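You operate a simulated robot arm through the tools that you are given. There is no shell and no other tool. Be economical: measure what you need, move in short steps, check, and stop when the job is done.

Carry out the task below with a simulated robot arm. There is one attempt and no reset: what you move stays moved.

TASK
Fetch the belt from the beech table and set it on the blue hardback book there. Then take the cloth button from the beech table and leave it on the white notepad.
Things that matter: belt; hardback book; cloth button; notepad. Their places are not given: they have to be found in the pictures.

It is judged by the outcome, as a careful person would: the job done as asked, and still so three seconds after it is handed in. It fails if anything else is knocked over, pushed out of place, dropped, spilled or broken.

THE ROBOT
A 7-joint arm with a two-finger parallel gripper, fixed in place. Base frame: the origin is at the foot of the arm, x ahead of it, y to its left, z up; the work surface is at about z = 0. Lengths are in m, angles in rad, forces in N, time in s.
With the tool pointing down near the work surface it reaches from about 0.24 to 0.62 m from the base axis. Its first joint turns from -1.152 to 1.152 rad. Payload 2.6 kg.
Tool frame: the origin (TCP) lies between the finger pads and is the grasp point; the fingertips stand 0.03 m ahead of it; z points along the fingers, y is the line along which they close. The gripper opens to 0.094 m. The fingers are 0.028 m wide and 0.01 m thick; the gripper's body (0.05 by 0.096 m) begins 0.055 m behind the TCP.
Orientation is that of the tool frame in the base frame, as a unit quaternion [x, y, z, w]. With the fingers straight down and closing along the base's y, the tool's x points along the base's -x, its y along +y and its z along -z.

THE INTERFACE
- The arm moves only by the tool nudge_tool. Its argument "series" is one flat list of numbers, 7 for each row, row after row: the gripper command, from -1 (shut) to 1 (fully open), values between in proportion, then the shift along the tool's x, y, z in m, then the turn, a rotation vector about the tool's x, y, z in rad. In form: [hand, dx, dy, dz, wx, wy, wz, hand, dx, dy, dz, wx, wy, wz, ...]. A call has 1 to 8 rows; each row shifts and turns the commanded pose from where the row before left it, along the tool's axes as they then stand. A row lasts 0.2 s, in which the tool goes at most 0.05 m and 0.15 rad; a call with a longer step from one row to the next is refused whole, and so is a gripper value outside its range. A pose out of reach is approached as far as the arm can. The call stops where the force on the tool passes 40 N (or 10 N more than at its start, if that is more) or the arm is blocked; 0.2 s more then pass. The fingers move at their own pace (about 0.072 m/s each) and stop on an object; they squeeze with about 40 N. The grip force told is the motor's: it shows also when the fingers shut on nothing. Time passes only in rows, and 0.2 s behind the last, so rows that do not move let the fingers close. It gives the time, the measured TCP pose, the force on the tool (base axes), the opening and the grip force at its end, in the units of the frame above (readings bear some noise), and new pictures: "pictures" is both (left out), scene, wrist or none.
- Cameras (640 x 400 px; columns grow to the right, rows downward): "scene" is fixed at [0.0256, 0.4234, 0.57]; the picture's right is [-0.86, -0.51, 0.00], its down [-0.26, 0.45, -0.86] and it looks along [0.44, -0.74, -0.52] (base axes); focal length 313 px, centre (320, 200). "wrist" rides on the gripper at [-0.037, 0, -0.058] in the tool frame; the picture's right is [0.00, -1.00, 0.00], its down [0.97, 0.00, -0.24] and it looks along [0.24, 0.00, 0.97] (tool axes); focal length 218 px, centre (320, 200).
- measure_at(camera, pixels): for up to 12 pixels [column, row] of the newest picture of that camera ("zoom" is the newest enlarged one), the place [x, y, z] in the base frame of the surface seen there, good to about 0.003 m. No time passes.
- close_up(camera, box): a new picture of the part [left, top, right, bottom] of that camera's present view, enlarged. No time passes.
- close_job(): hands the job in; it is judged then, once.

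Work in short steps. Measure before you move; look again where a grasp or a placing could have gone wrong, and mend it. You have 80 turns and 120 pictures in all, the two below and enlarged ones among them. Open the gripper and draw the arm clear of the work before you hand the job in, unless the task says otherwise; then end with one line.

The tools are called after "Call:" as name(argument=value, ...) on one line, values as JSON. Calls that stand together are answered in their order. nudge_tool: Moves the arm, as the interface text tells. Its arguments: {"type":"object","properties":{"series":{"type":"array","items":{"type":"number"}},"pictures":{"type":"string","enum":["both","scene","wrist","none"]}},"required":["series"]} The other tools are called the same way: measure_at (camera, pixels) gives the place of the surface under pixels of a picture; close_up (camera, box) takes an enlarged picture of a part of a camera's view; close_job () hands the job in.

At the start:

```text
time: 0.0
tool_pos: [0.3598, -0.1703, 0.2458]
ee_rot: [0.0, 1.0, 0.001, 0.0]
force: [0.7, 0.2, -0.1]
width: 0.0941
finger_force: 0.1
```

scene: 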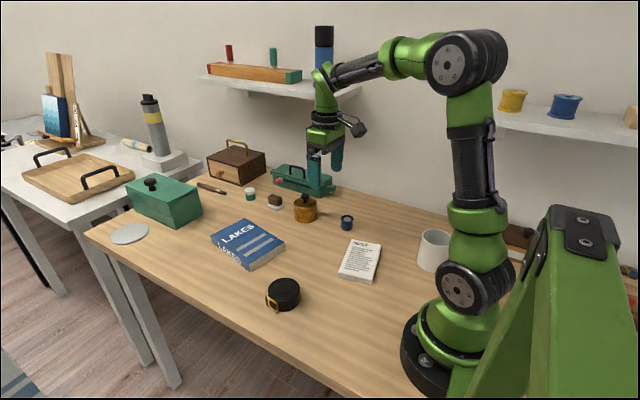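
wrist: 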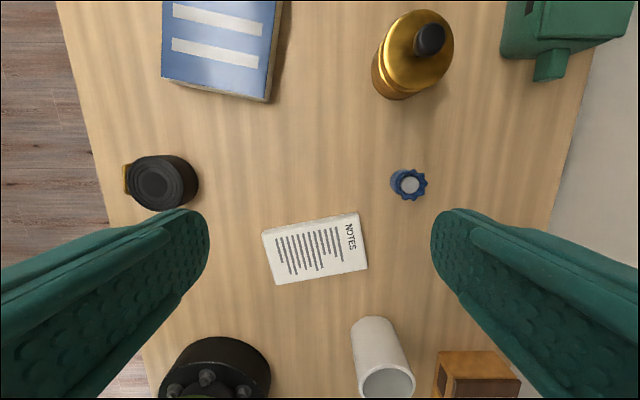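

The belt looks like the black coil at scene (283,294). I need to find the cloth button, so I'm zooming in on the small objects.

Call:
close_up(camera="scene", box=[190, 140, 390, 265])

Call:
close_up(camera="scene", box=[200, 210, 400, 335])

Call:
measure_at(camera="wrist", pixels=[[153, 185], [165, 185], [190, 185], [155, 158], [155, 207], [128, 178], [215, 150], [262, 232], [357, 214], [367, 268], [276, 284], [315, 250]])

Call:
measure_at(camera="scene", pixels=[[243, 220], [284, 242], [250, 264], [211, 240], [248, 238], [283, 286], [268, 302], [274, 200], [250, 193], [347, 222], [360, 260], [306, 205]])

```text
3.20 times, centred on (290, 202) of scene
```

zoom: 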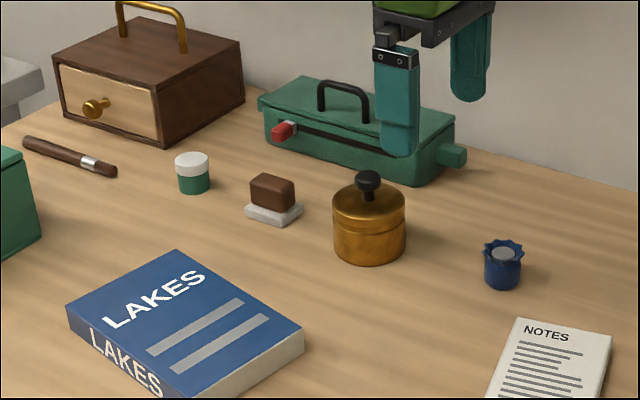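

```text
3.20 times, centred on (300, 272) of scene
```

zoom: 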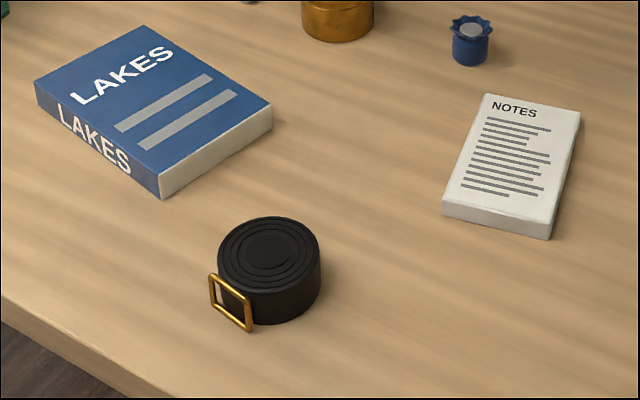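

```text
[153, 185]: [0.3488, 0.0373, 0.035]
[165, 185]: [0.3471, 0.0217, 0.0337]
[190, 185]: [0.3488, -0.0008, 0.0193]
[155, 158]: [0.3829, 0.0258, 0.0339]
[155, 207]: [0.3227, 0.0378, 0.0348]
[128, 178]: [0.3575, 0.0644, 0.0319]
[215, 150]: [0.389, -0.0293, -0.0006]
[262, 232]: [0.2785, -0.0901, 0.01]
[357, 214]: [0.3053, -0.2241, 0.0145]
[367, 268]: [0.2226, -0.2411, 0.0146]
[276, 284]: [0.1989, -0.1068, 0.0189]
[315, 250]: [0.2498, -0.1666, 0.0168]
```

```text
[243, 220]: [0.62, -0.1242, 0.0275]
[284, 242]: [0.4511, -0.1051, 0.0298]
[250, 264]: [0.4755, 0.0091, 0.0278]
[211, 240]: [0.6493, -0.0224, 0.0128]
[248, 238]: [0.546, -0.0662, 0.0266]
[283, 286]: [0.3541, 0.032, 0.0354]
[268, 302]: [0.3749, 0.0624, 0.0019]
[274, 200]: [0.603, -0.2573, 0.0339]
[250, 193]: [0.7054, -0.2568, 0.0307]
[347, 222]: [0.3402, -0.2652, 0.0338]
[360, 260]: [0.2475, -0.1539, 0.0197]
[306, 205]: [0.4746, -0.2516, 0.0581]
```

The button isn't obvious yet, so I'm zooming in on the rest of the table.

Call:
close_up(camera="scene", box=[80, 150, 240, 250])

Call:
close_up(camera="scene", box=[330, 200, 550, 337])

Call:
close_up(camera="wrist", box=[320, 120, 520, 245])

```text
4.00 times, centred on (160, 200) of scene
```

zoom: 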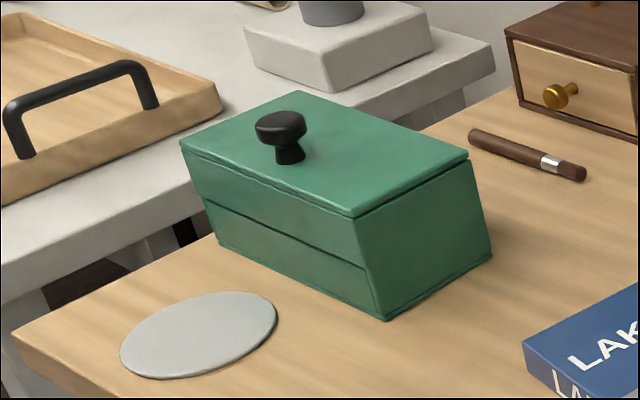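

```text
2.91 times, centred on (440, 268) of scene
```

zoom: 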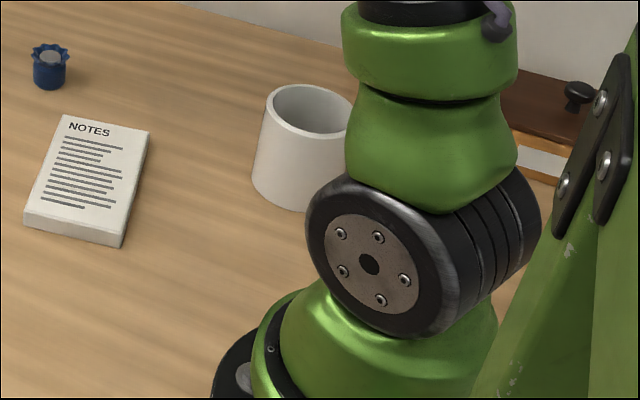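

```text
3.20 times, centred on (420, 182) of wrist
```

zoom: 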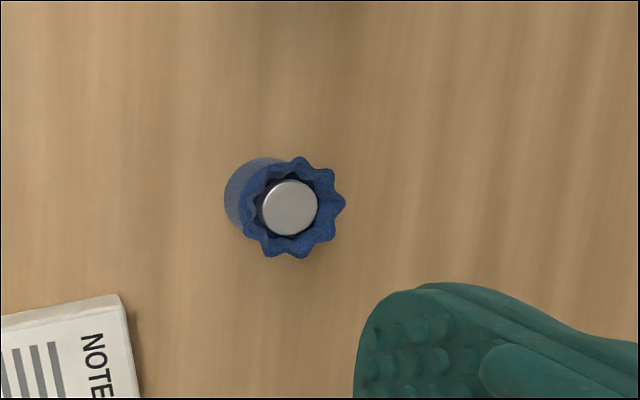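

The belt is centred near (0.353, 0.033), about 0.068 wide and 0.035 tall, with the buckle on its +y side. I'll move above it and turn 90° so the fingers close along base x.

Call:
nudge_tool(series=[1, 0.0014, 0.0404, 0, 0, 0, 0, 1, 0.0014, 0.0404, 0, 0, 0, 0, 1, 0.0014, 0.0404, 0, 0, 0, 0, 1, 0.0014, 0.0404, 0, 0, 0, 0, 1, 0.0014, 0.0404, 0, 0, 0, 0, 1, 0, 0, 0, 0, 0, 0.1428, 1, 0, 0, 0, 0, 0, 0.1428, 1, 0, 0, 0, 0, 0, 0.1428], pictures="none")

Call:
nudge_tool(series=[1, 0, 0, 0, 0, 0, 0.1428, 1, 0, 0, 0, 0, 0, 0.1428, 1, 0, 0, 0, 0, 0, 0.1428, 1, 0, 0, 0, 0, 0, 0.1428, 1, 0, 0, 0, 0, 0, 0.1428, 1, 0, 0, 0, 0, 0, 0.1428, 1, 0, 0, 0, 0, 0, 0.1428, 1, 0, 0, 0, 0, 0, 0.1428])

```text
time: 1.8
tool_pos: [0.3522, 0.0303, 0.245]
ee_rot: [0.214, 0.977, 0.0, 0.0]
force: [0.8, 0.0, 0.5]
width: 0.0939
finger_force: 0.1
```

```text
time: 3.6
tool_pos: [0.354, 0.0305, 0.2456]
ee_rot: [0.708, 0.706, 0.0, 0.0]
force: [-0.5, 0.4, 0.2]
width: 0.0941
finger_force: 0.0
```

scene: 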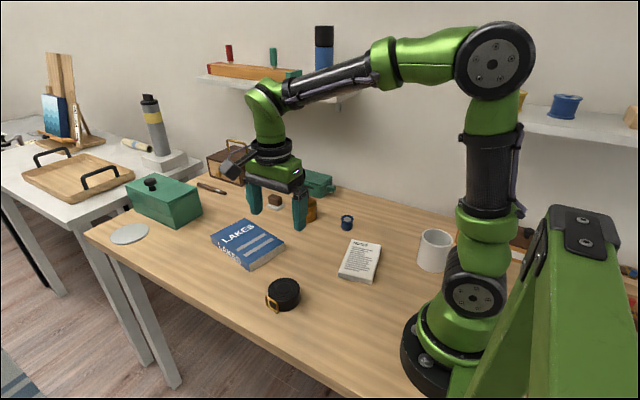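
wrist: 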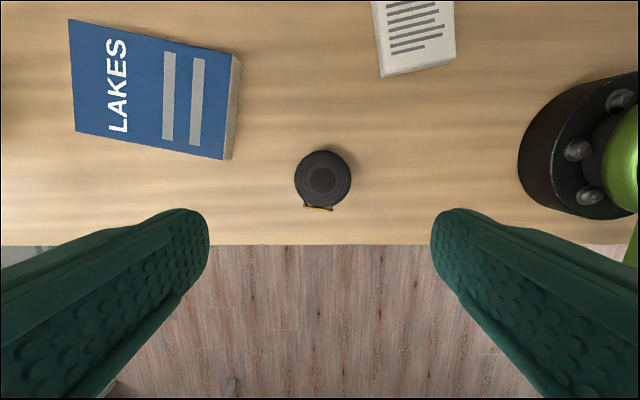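

The belt is at wrist (323,177), with the buckle at (317,208). I'm refining its centre.

Call:
measure_at(camera="wrist", pixels=[[323, 180], [299, 180], [347, 180], [323, 157], [323, 201], [318, 208], [306, 204], [331, 209]])

Call:
close_up(camera="wrist", box=[270, 135, 380, 225])

```text
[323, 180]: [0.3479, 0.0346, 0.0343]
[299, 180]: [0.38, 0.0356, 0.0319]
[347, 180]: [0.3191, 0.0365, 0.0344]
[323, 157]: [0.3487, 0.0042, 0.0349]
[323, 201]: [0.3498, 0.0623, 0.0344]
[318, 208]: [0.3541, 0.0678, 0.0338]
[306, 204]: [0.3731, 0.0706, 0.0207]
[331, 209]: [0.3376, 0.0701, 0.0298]
```

```text
4.44 times, centred on (325, 180) of wrist
```

zoom: 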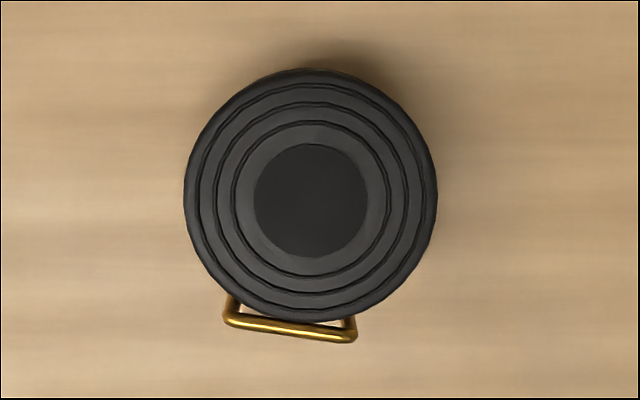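

Belt centre is about (0.350, 0.034). I'll correct for that and go straight down to z≈0.037.

Call:
nudge_tool(series=[1, 0.0035, -0.0035, 0.045, 0, 0, 0, 1, 0, 0, 0.045, 0, 0, 0, 1, 0, 0, 0.045, 0, 0, 0, 1, 0, 0, 0.035, 0, 0, 0, 1, 0, 0, 0.02, 0, 0, 0, 1, 0, 0, 0.018, 0, 0, 0, 1, 0, 0, 0, 0, 0, 0])

```text
time: 5.2
tool_pos: [0.3494, 0.0349, 0.0376]
ee_rot: [0.708, 0.707, 0.0, 0.001]
force: [0.6, 0.2, -0.5]
width: 0.0938
finger_force: 0.1
```

scene: 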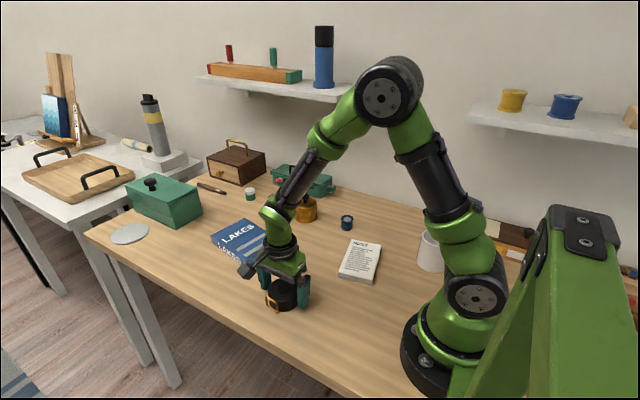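
wrist: 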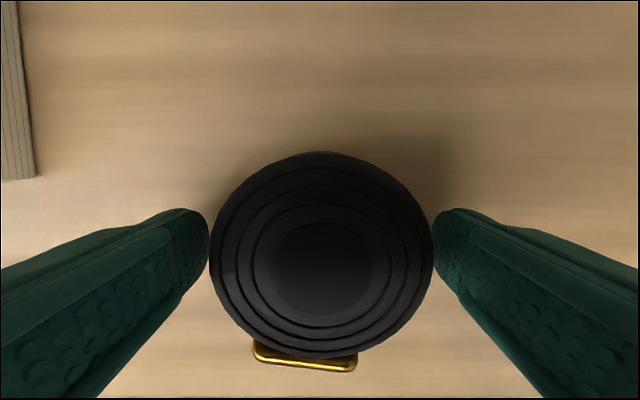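

The coil sits centred between the fingers. Closing on it, then lifting.

Call:
nudge_tool(series=[-1, 0, 0, 0, 0, 0, 0, -1, 0, 0, 0, 0, 0, 0, -1, 0, 0, 0, 0, 0, 0, -1, 0, 0, -0.02, 0, 0, 0, -1, 0, 0, -0.04, 0, 0, 0, -1, 0, 0, -0.04, 0, 0, 0])

```text
time: 6.6
tool_pos: [0.3499, 0.0334, 0.1369]
ee_rot: [0.706, 0.708, 0.0, 0.0]
force: [-0.6, -0.1, -1.2]
width: 0.0706
finger_force: 40.0
```

scene: 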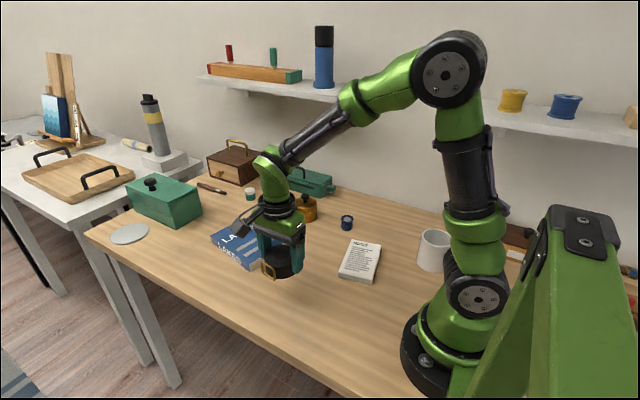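
wrist: 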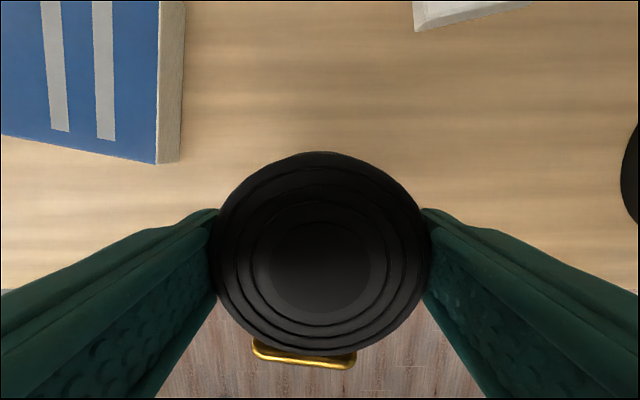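

The belt is held. Now carrying it over the book, whose centre is around (0.545, -0.062).

Call:
nudge_tool(series=[-1, -0.019, 0.038, 0, 0, 0, 0, -1, -0.019, 0.038, 0, 0, 0, 0, -1, -0.019, 0.038, 0, 0, 0, 0, -1, -0.019, 0.038, 0, 0, 0, 0, -1, -0.0195, 0.038, 0, 0, 0, 0, -1, 0, 0, 0, 0, 0, 0])

```text
time: 8.0
tool_pos: [0.5411, -0.0626, 0.1366]
ee_rot: [0.707, 0.707, 0.0, -0.001]
force: [0.1, -0.7, -2.4]
width: 0.0707
finger_force: 40.1
```

scene: 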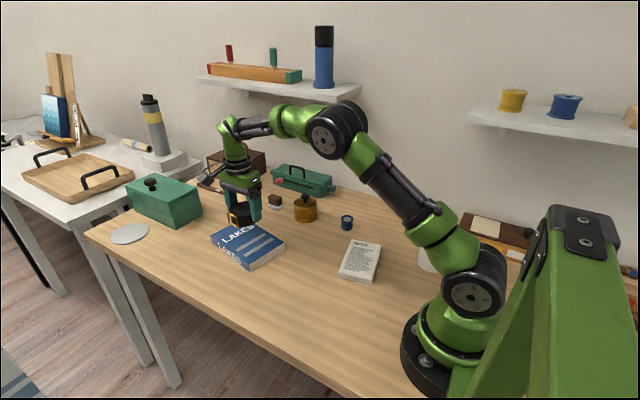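
wrist: 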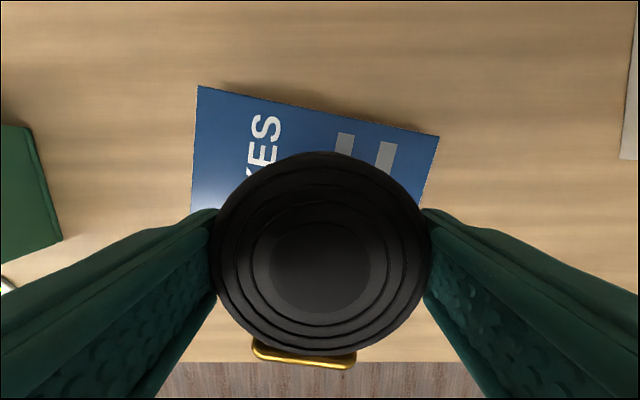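

Checking the book's corners before I lower the belt.

Call:
measure_at(camera="wrist", pixels=[[200, 90], [434, 138], [424, 200], [194, 200], [30, 180]])

Call:
measure_at(camera="scene", pixels=[[284, 242], [250, 263], [213, 241], [250, 270]])

Call:
close_up(camera="scene", box=[430, 190, 560, 280])

```text
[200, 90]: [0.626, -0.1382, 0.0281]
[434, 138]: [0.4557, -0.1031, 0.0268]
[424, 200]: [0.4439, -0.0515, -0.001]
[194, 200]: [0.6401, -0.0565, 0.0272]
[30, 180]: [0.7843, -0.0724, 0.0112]
```

```text
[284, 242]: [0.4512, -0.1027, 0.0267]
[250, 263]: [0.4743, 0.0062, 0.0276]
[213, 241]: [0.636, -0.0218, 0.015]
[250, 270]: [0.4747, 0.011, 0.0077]
```

```text
4.44 times, centred on (495, 235) of scene
```

zoom: 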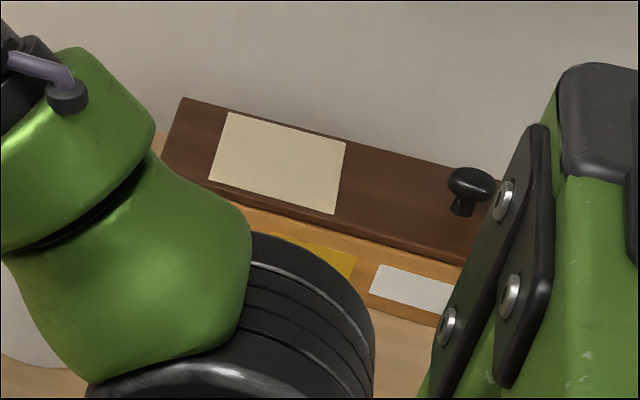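

The book top is at z≈0.028 and the belt will lie fully on it. I'll lower to z≈0.067, release and rise.

Call:
nudge_tool(series=[-1, 0, 0, 0.04, 0, 0, 0, -1, 0, 0, 0.02, 0, 0, 0, -1, 0, 0, 0.0095, 0, 0, 0, -1, 0, 0, 0, 0, 0, 0], pictures="scene")

```text
time: 9.0
tool_pos: [0.5396, -0.0606, 0.0703]
ee_rot: [0.707, 0.708, 0.0, 0.0]
force: [-0.1, -0.1, -1.5]
width: 0.0706
finger_force: 39.8
```

scene: 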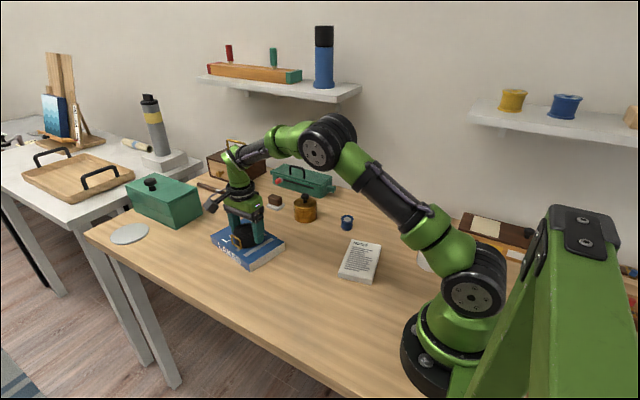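

No contact yet at z=0.070, so I'll go slightly lower until it touches.

Call:
nudge_tool(series=[-1, 0, 0, 0.003, 0, 0, 0, -1, 0, 0, 0.001, 0, 0, 0, -1, 0, 0, 0, 0, 0, 0], pictures="none")

```text
time: 9.8
tool_pos: [0.5405, -0.0615, 0.0661]
ee_rot: [0.707, 0.707, 0.001, 0.002]
force: [-3.4, -1.3, 13.0]
width: 0.0706
finger_force: 40.0
```

The force shows contact with the book. Releasing and lifting.

Call:
nudge_tool(series=[1, 0, 0, 0, 0, 0, 0, 1, 0, 0, 0, 0, 0, 0, 1, 0, 0, -0.03, 0, 0, 0, 1, 0, 0, -0.05, 0, 0, 0, 1, 0, 0, -0.05, 0, 0, 0, 1, 0, 0, -0.05, 0, 0, 0])

```text
time: 11.2
tool_pos: [0.5382, -0.062, 0.2445]
ee_rot: [0.707, 0.708, 0.0, 0.0]
force: [-0.2, 0.3, -1.1]
width: 0.0939
finger_force: 0.1
```

scene: 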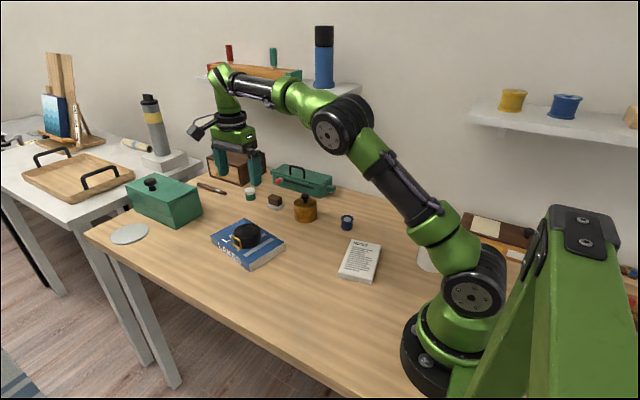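
wrist: 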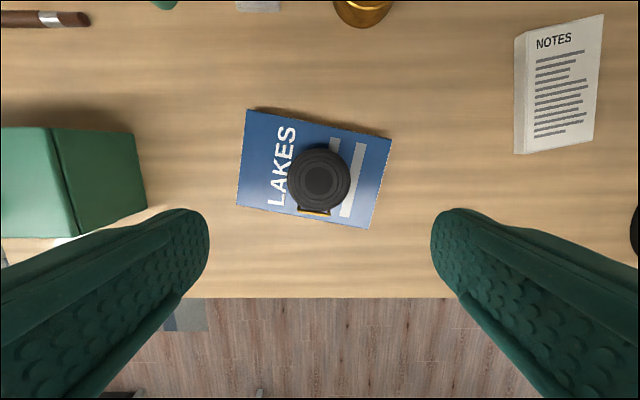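

The belt rests on the book. Next I search for the button: rising and turning back toward the far side of the table.

Call:
nudge_tool(series=[1, -0.02, -0.02, -0.025, 0, 0, 0, 1, -0.025, -0.025, -0.025, 0, 0, 0, 1, -0.025, -0.025, -0.025, 0, 0, 0, 1, -0.025, -0.025, -0.02, 0, 0, 0, 1, -0.025, -0.02, 0, 0, 0, -0.1428, 1, 0, 0, 0, 0, 0, -0.1428, 1, 0, 0, 0, 0, 0, -0.1428, 1, 0, 0, 0, 0, 0, -0.1428], pictures="none")

Call:
nudge_tool(series=[1, 0, 0, 0, 0, 0, -0.1428, 1, 0, 0, 0, 0, 0, -0.1428, 1, 0, 0, 0, 0, 0, -0.1428, 1, 0, 0, 0, 0, 0, -0.1428, 1, 0, 0, 0, 0, 0, -0.1428, 1, 0, 0, 0, 0, 0, -0.1428, 1, 0, 0, 0, 0, 0, -0.1428])

```text
time: 13.0
tool_pos: [0.4248, -0.1812, 0.3396]
ee_rot: [0.478, 0.878, 0.001, 0.0]
force: [0.4, -0.1, 0.2]
width: 0.0941
finger_force: 0.2
```

```text
time: 14.6
tool_pos: [0.4249, -0.1817, 0.3383]
ee_rot: [-0.002, 1.0, 0.001, 0.0]
force: [0.3, 0.1, 0.2]
width: 0.0939
finger_force: 0.1
```

scene: 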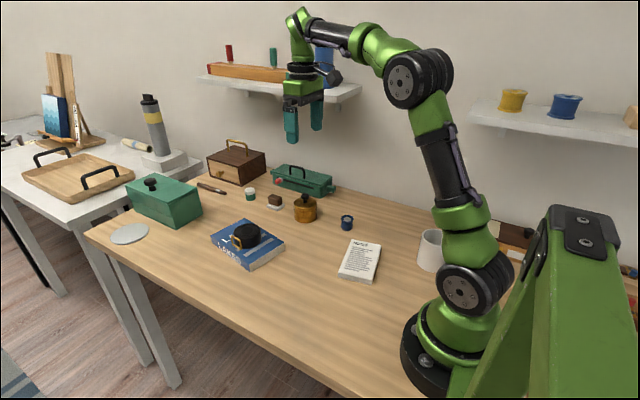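
wrist: 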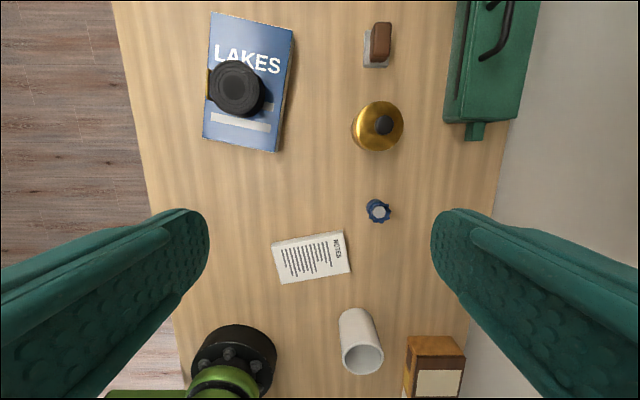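

No loose button is visible. I'm looking closely at the mug, the labelled chest and the blue item.

Call:
close_up(camera="wrist", box=[320, 290, 480, 400])

Call:
close_up(camera="wrist", box=[340, 180, 420, 230])

Call:
close_up(camera="scene", box=[330, 200, 380, 240])

Call:
close_up(camera="scene", box=[560, 200, 640, 320])

Call:
measure_at(camera="wrist", pixels=[[379, 211], [362, 357], [436, 380], [435, 346], [380, 42], [378, 125]])

```text
3.64 times, centred on (400, 345) of wrist
```

zoom: 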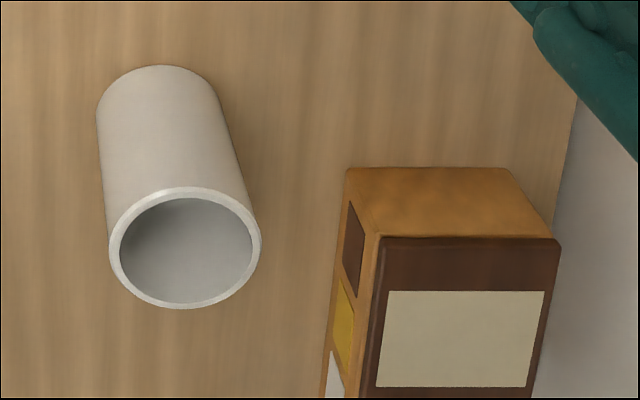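

```text
8.00 times, centred on (380, 205) of wrist
```

zoom: 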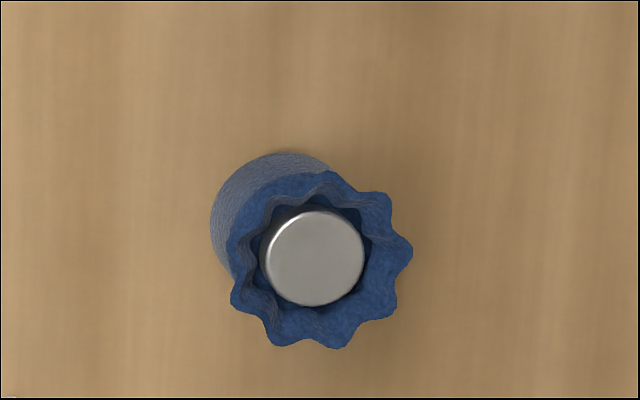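

```text
10.00 times, centred on (355, 220) of scene
```

zoom: 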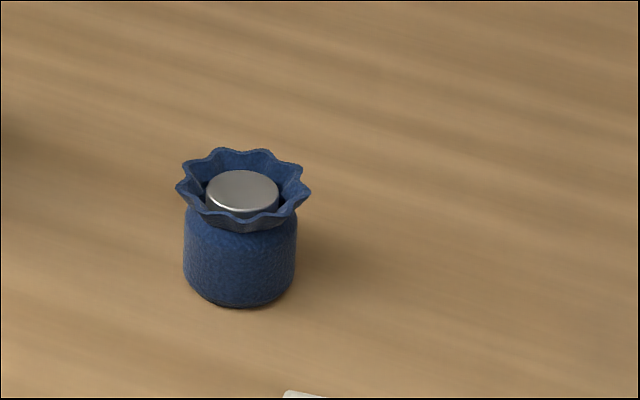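

```text
3.33 times, centred on (600, 260) of scene
```

zoom: 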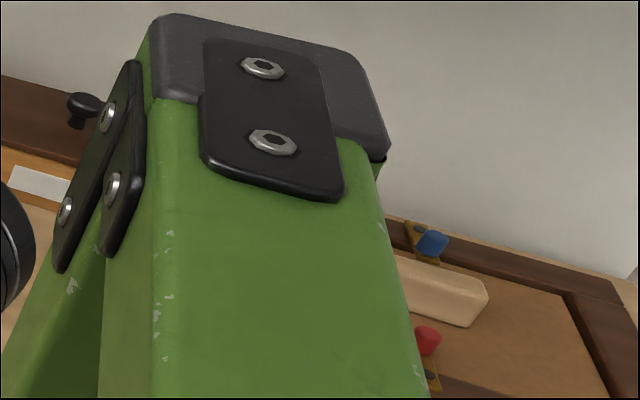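

```text
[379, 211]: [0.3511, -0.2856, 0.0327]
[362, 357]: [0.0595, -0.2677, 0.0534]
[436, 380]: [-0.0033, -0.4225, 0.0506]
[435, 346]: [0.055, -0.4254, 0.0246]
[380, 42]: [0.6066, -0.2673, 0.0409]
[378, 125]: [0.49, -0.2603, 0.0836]
```

The small blue cloth item near (0.353, -0.286) is the only button-like object within reach. I'll move above it for a closer look.

Call:
nudge_tool(series=[1, 0.018, -0.026, 0.03, 0, 0, 0, 1, 0.018, -0.026, 0.03, 0, 0, 0, 1, 0.018, -0.026, 0.03, 0, 0, 0, 1, 0.018, -0.026, 0.03, 0, 0, 0, 1, 0, 0, 0.045, 0, 0, 0, 1, 0, 0, 0.025, 0, 0, 0])

```text
time: 16.0
tool_pos: [0.3535, -0.2861, 0.1475]
ee_rot: [0.001, 1.0, 0.0, 0.0]
force: [-0.3, 0.1, 0.6]
width: 0.094
finger_force: 0.1
```

scene: 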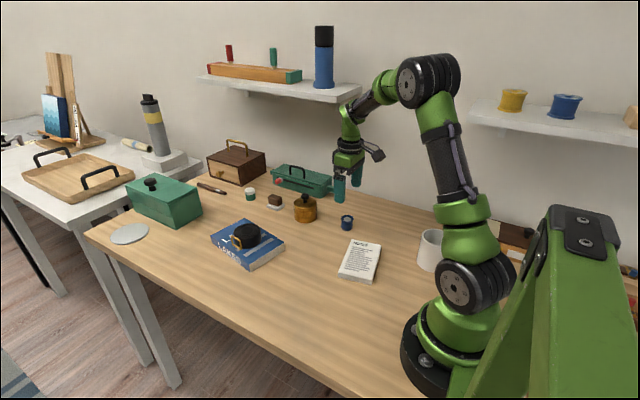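
wrist: 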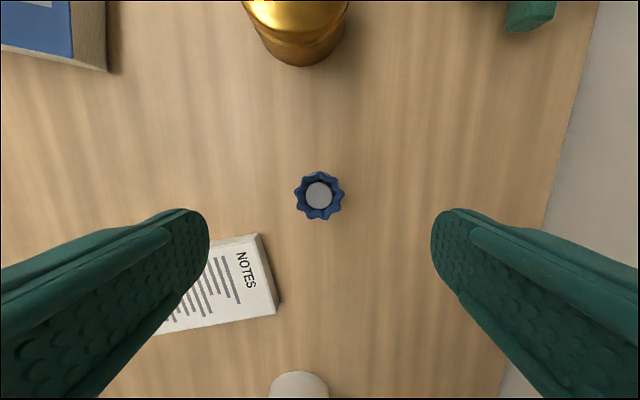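

Call:
close_up(camera="wrist", box=[280, 160, 360, 230])

Call:
measure_at(camera="wrist", pixels=[[319, 195], [301, 195], [338, 195], [319, 178], [319, 214], [309, 195], [329, 195]])

```text
5.71 times, centred on (320, 195) of wrist
```

zoom: 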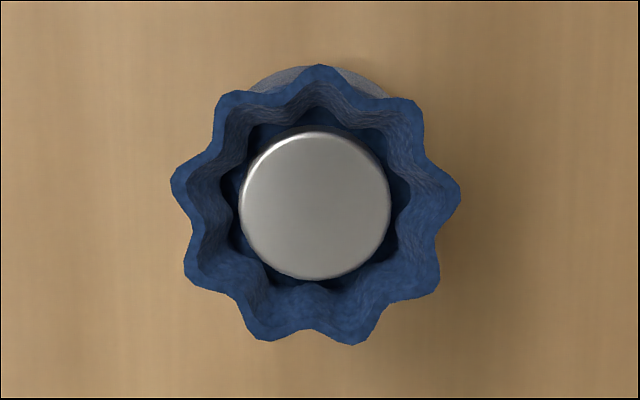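

```text
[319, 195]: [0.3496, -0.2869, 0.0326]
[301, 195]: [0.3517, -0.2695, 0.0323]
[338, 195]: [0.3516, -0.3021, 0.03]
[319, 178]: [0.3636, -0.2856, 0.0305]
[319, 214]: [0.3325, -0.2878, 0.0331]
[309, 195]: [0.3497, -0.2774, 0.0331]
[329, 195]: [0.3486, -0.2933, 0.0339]
```

The piece is a gathered cloth cover over a metal shell, which fits "cloth button". Its centre is (0.3505, -0.2865) and it is 0.034 wide. Descending to grasp it.

Call:
nudge_tool(series=[1, 0.003, 0, 0.04, 0, 0, 0, 1, 0, 0, 0.04, 0, 0, 0, 1, 0, 0, 0.02, 0, 0, 0, 1, 0, 0, 0.0115, 0, 0, 0, 1, 0, 0, 0, 0, 0, 0], pictures="wrist")

```text
time: 17.2
tool_pos: [0.3493, -0.2848, 0.038]
ee_rot: [0.0, 1.0, 0.0, 0.0]
force: [0.6, 0.4, 1.4]
width: 0.094
finger_force: 0.0
```

wrist: 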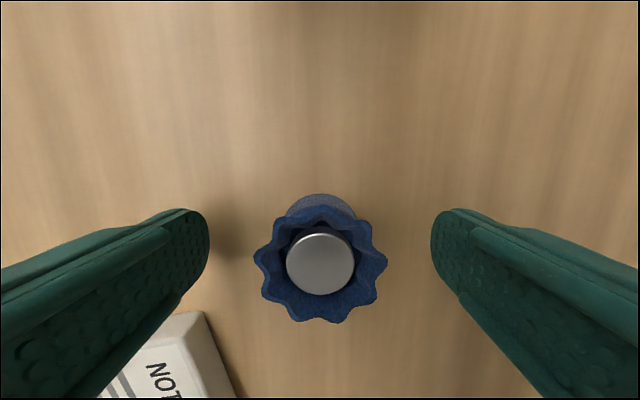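

The button is centred. I'll drop 2 mm more, close, and lift a little.

Call:
nudge_tool(series=[1, 0, 0, 0.002, 0, 0, 0, -1, 0, 0, 0, 0, 0, 0, -1, 0, 0, 0, 0, 0, 0, -1, 0, 0, 0, 0, 0, 0, -1, 0, 0, 0, 0, 0, 0, -1, 0, 0, -0.03, 0, 0, 0, -1, 0, 0, -0.03, 0, 0, 0])

```text
time: 18.8
tool_pos: [0.3502, -0.287, 0.0943]
ee_rot: [0.0, 1.0, 0.0, 0.0]
force: [0.3, -0.6, 0.4]
width: 0.0319
finger_force: 40.3
```

scene: 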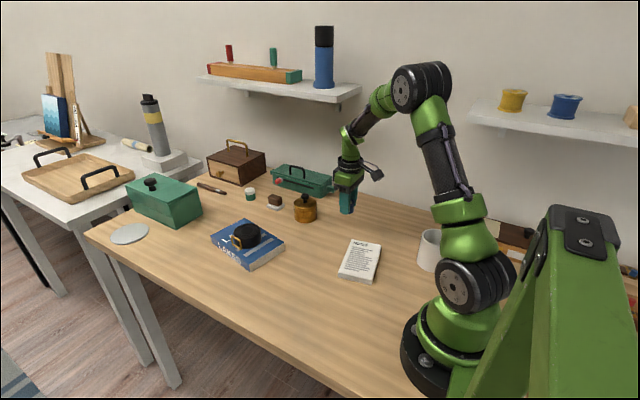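
wrist: 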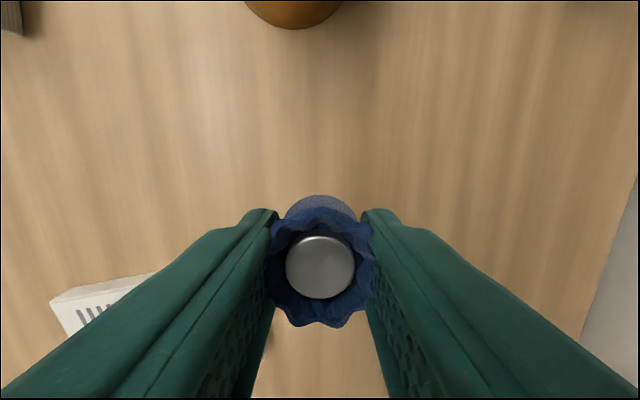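

The button is held upright. Carrying it over the notepad centre at (0.251, -0.166).

Call:
nudge_tool(series=[-1, 0.0248, 0.0302, 0, 0, 0, 0, -1, 0.0248, 0.0302, 0, 0, 0, 0, -1, 0.0248, 0.0302, 0, 0, 0, 0, -1, 0.0248, 0.0302, 0, 0, 0, 0, -1, 0, 0, 0, 0, 0, 0])

Call:
measure_at(camera="scene", pixels=[[353, 242], [379, 246], [372, 279], [341, 272]])

```text
time: 20.0
tool_pos: [0.2509, -0.1645, 0.093]
ee_rot: [0.001, 1.0, -0.001, -0.001]
force: [0.1, -0.4, 0.3]
width: 0.0317
finger_force: 39.7
```

scene: 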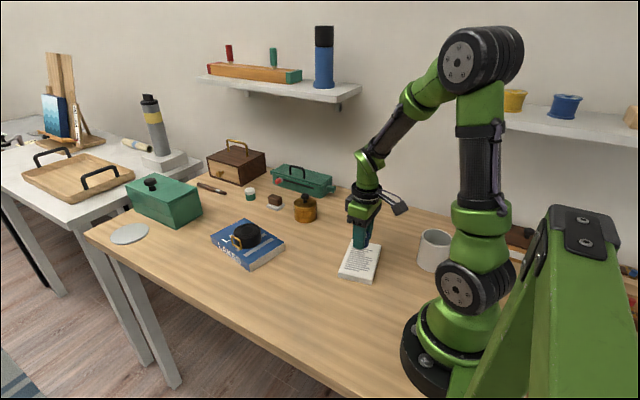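
wrist: 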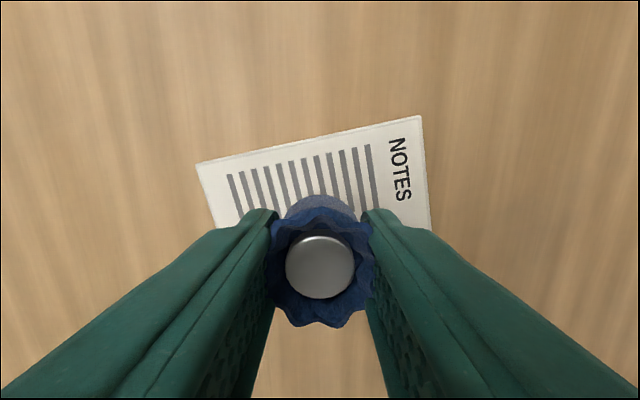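

```text
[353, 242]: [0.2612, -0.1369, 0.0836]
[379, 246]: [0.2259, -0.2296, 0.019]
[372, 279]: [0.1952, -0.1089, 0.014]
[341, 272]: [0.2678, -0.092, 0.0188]
```

The button is over the pad centre. The pad top is at z≈0.017, so contact should come near z≈0.053. Lowering gently.

Call:
nudge_tool(series=[-1, 0, 0, 0.025, 0, 0, 0, -1, 0, 0, 0.012, 0, 0, 0, -1, 0, 0, 0.003, 0, 0, 0, -1, 0, 0, 0, 0, 0, 0], pictures="none")

```text
time: 21.0
tool_pos: [0.25, -0.1658, 0.0552]
ee_rot: [0.001, 1.0, 0.001, 0.0]
force: [0.6, 0.7, -1.0]
width: 0.0319
finger_force: 40.0
```

Call:
nudge_tool(series=[-1, 0, 0, 0.002, 0, 0, 0, -1, 0, 0, 0, 0, 0, 0], pictures="none")

```text
time: 21.6
tool_pos: [0.2514, -0.1653, 0.0529]
ee_rot: [0.0, 1.0, 0.0, 0.001]
force: [-1.0, 1.8, 11.6]
width: 0.032
finger_force: 39.8
```

It has touched the pad, with 11.6 N of force. Releasing and rising.

Call:
nudge_tool(series=[0, 0, 0, 0, 0, 0, 0, 0, 0, 0, 0, 0, 0, 0, 0, 0, 0, 0, 0, 0, 0, 0, 0, 0, -0.03, 0, 0, 0, 0, 0, 0, -0.05, 0, 0, 0, 1, 0, 0, -0.05, 0, 0, 0, 1, -0.03, 0, -0.03, 0, 0, 0, 1, -0.04, 0, 0, 0, 0, 0])

Call:
close_up(camera="scene", box=[200, 180, 400, 305])

```text
time: 23.4
tool_pos: [0.3202, -0.1643, 0.2134]
ee_rot: [0.0, 1.0, 0.0, -0.001]
force: [0.4, 0.0, 0.2]
width: 0.0942
finger_force: 0.0
```

scene: 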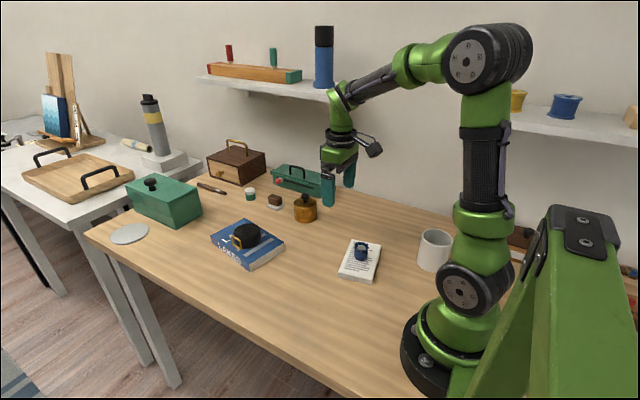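
wrist: 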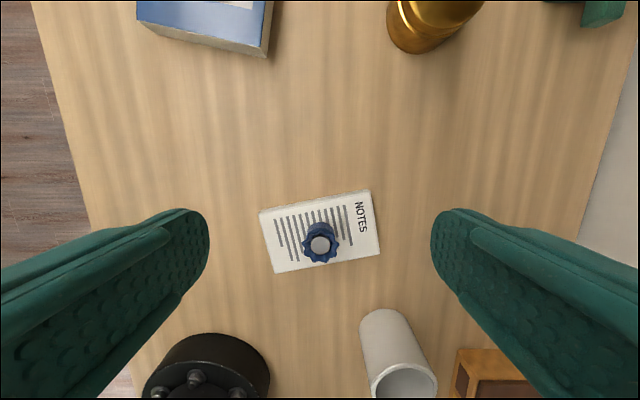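

```text
3.20 times, centred on (300, 242) of scene
```

zoom: 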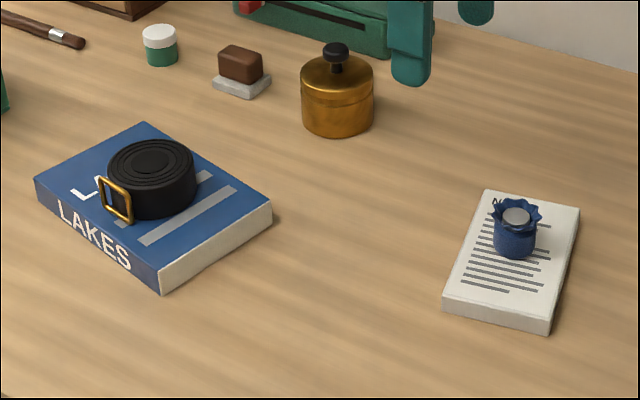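

The belt lies on the book and the blue cloth button stands on the notepad. The arm is clear and the gripper is open, so I'm handing in.

Call:
close_job()

```text
The job is handed in.
```

The belt is on the blue book and what I took to be the cloth button, the small blue gathered-cloth piece with a metal disc, is on the white notepad; nothing else was disturbed, but I couldn't confirm that piece is the button, only that it was the sole button-like item in view and within reach.
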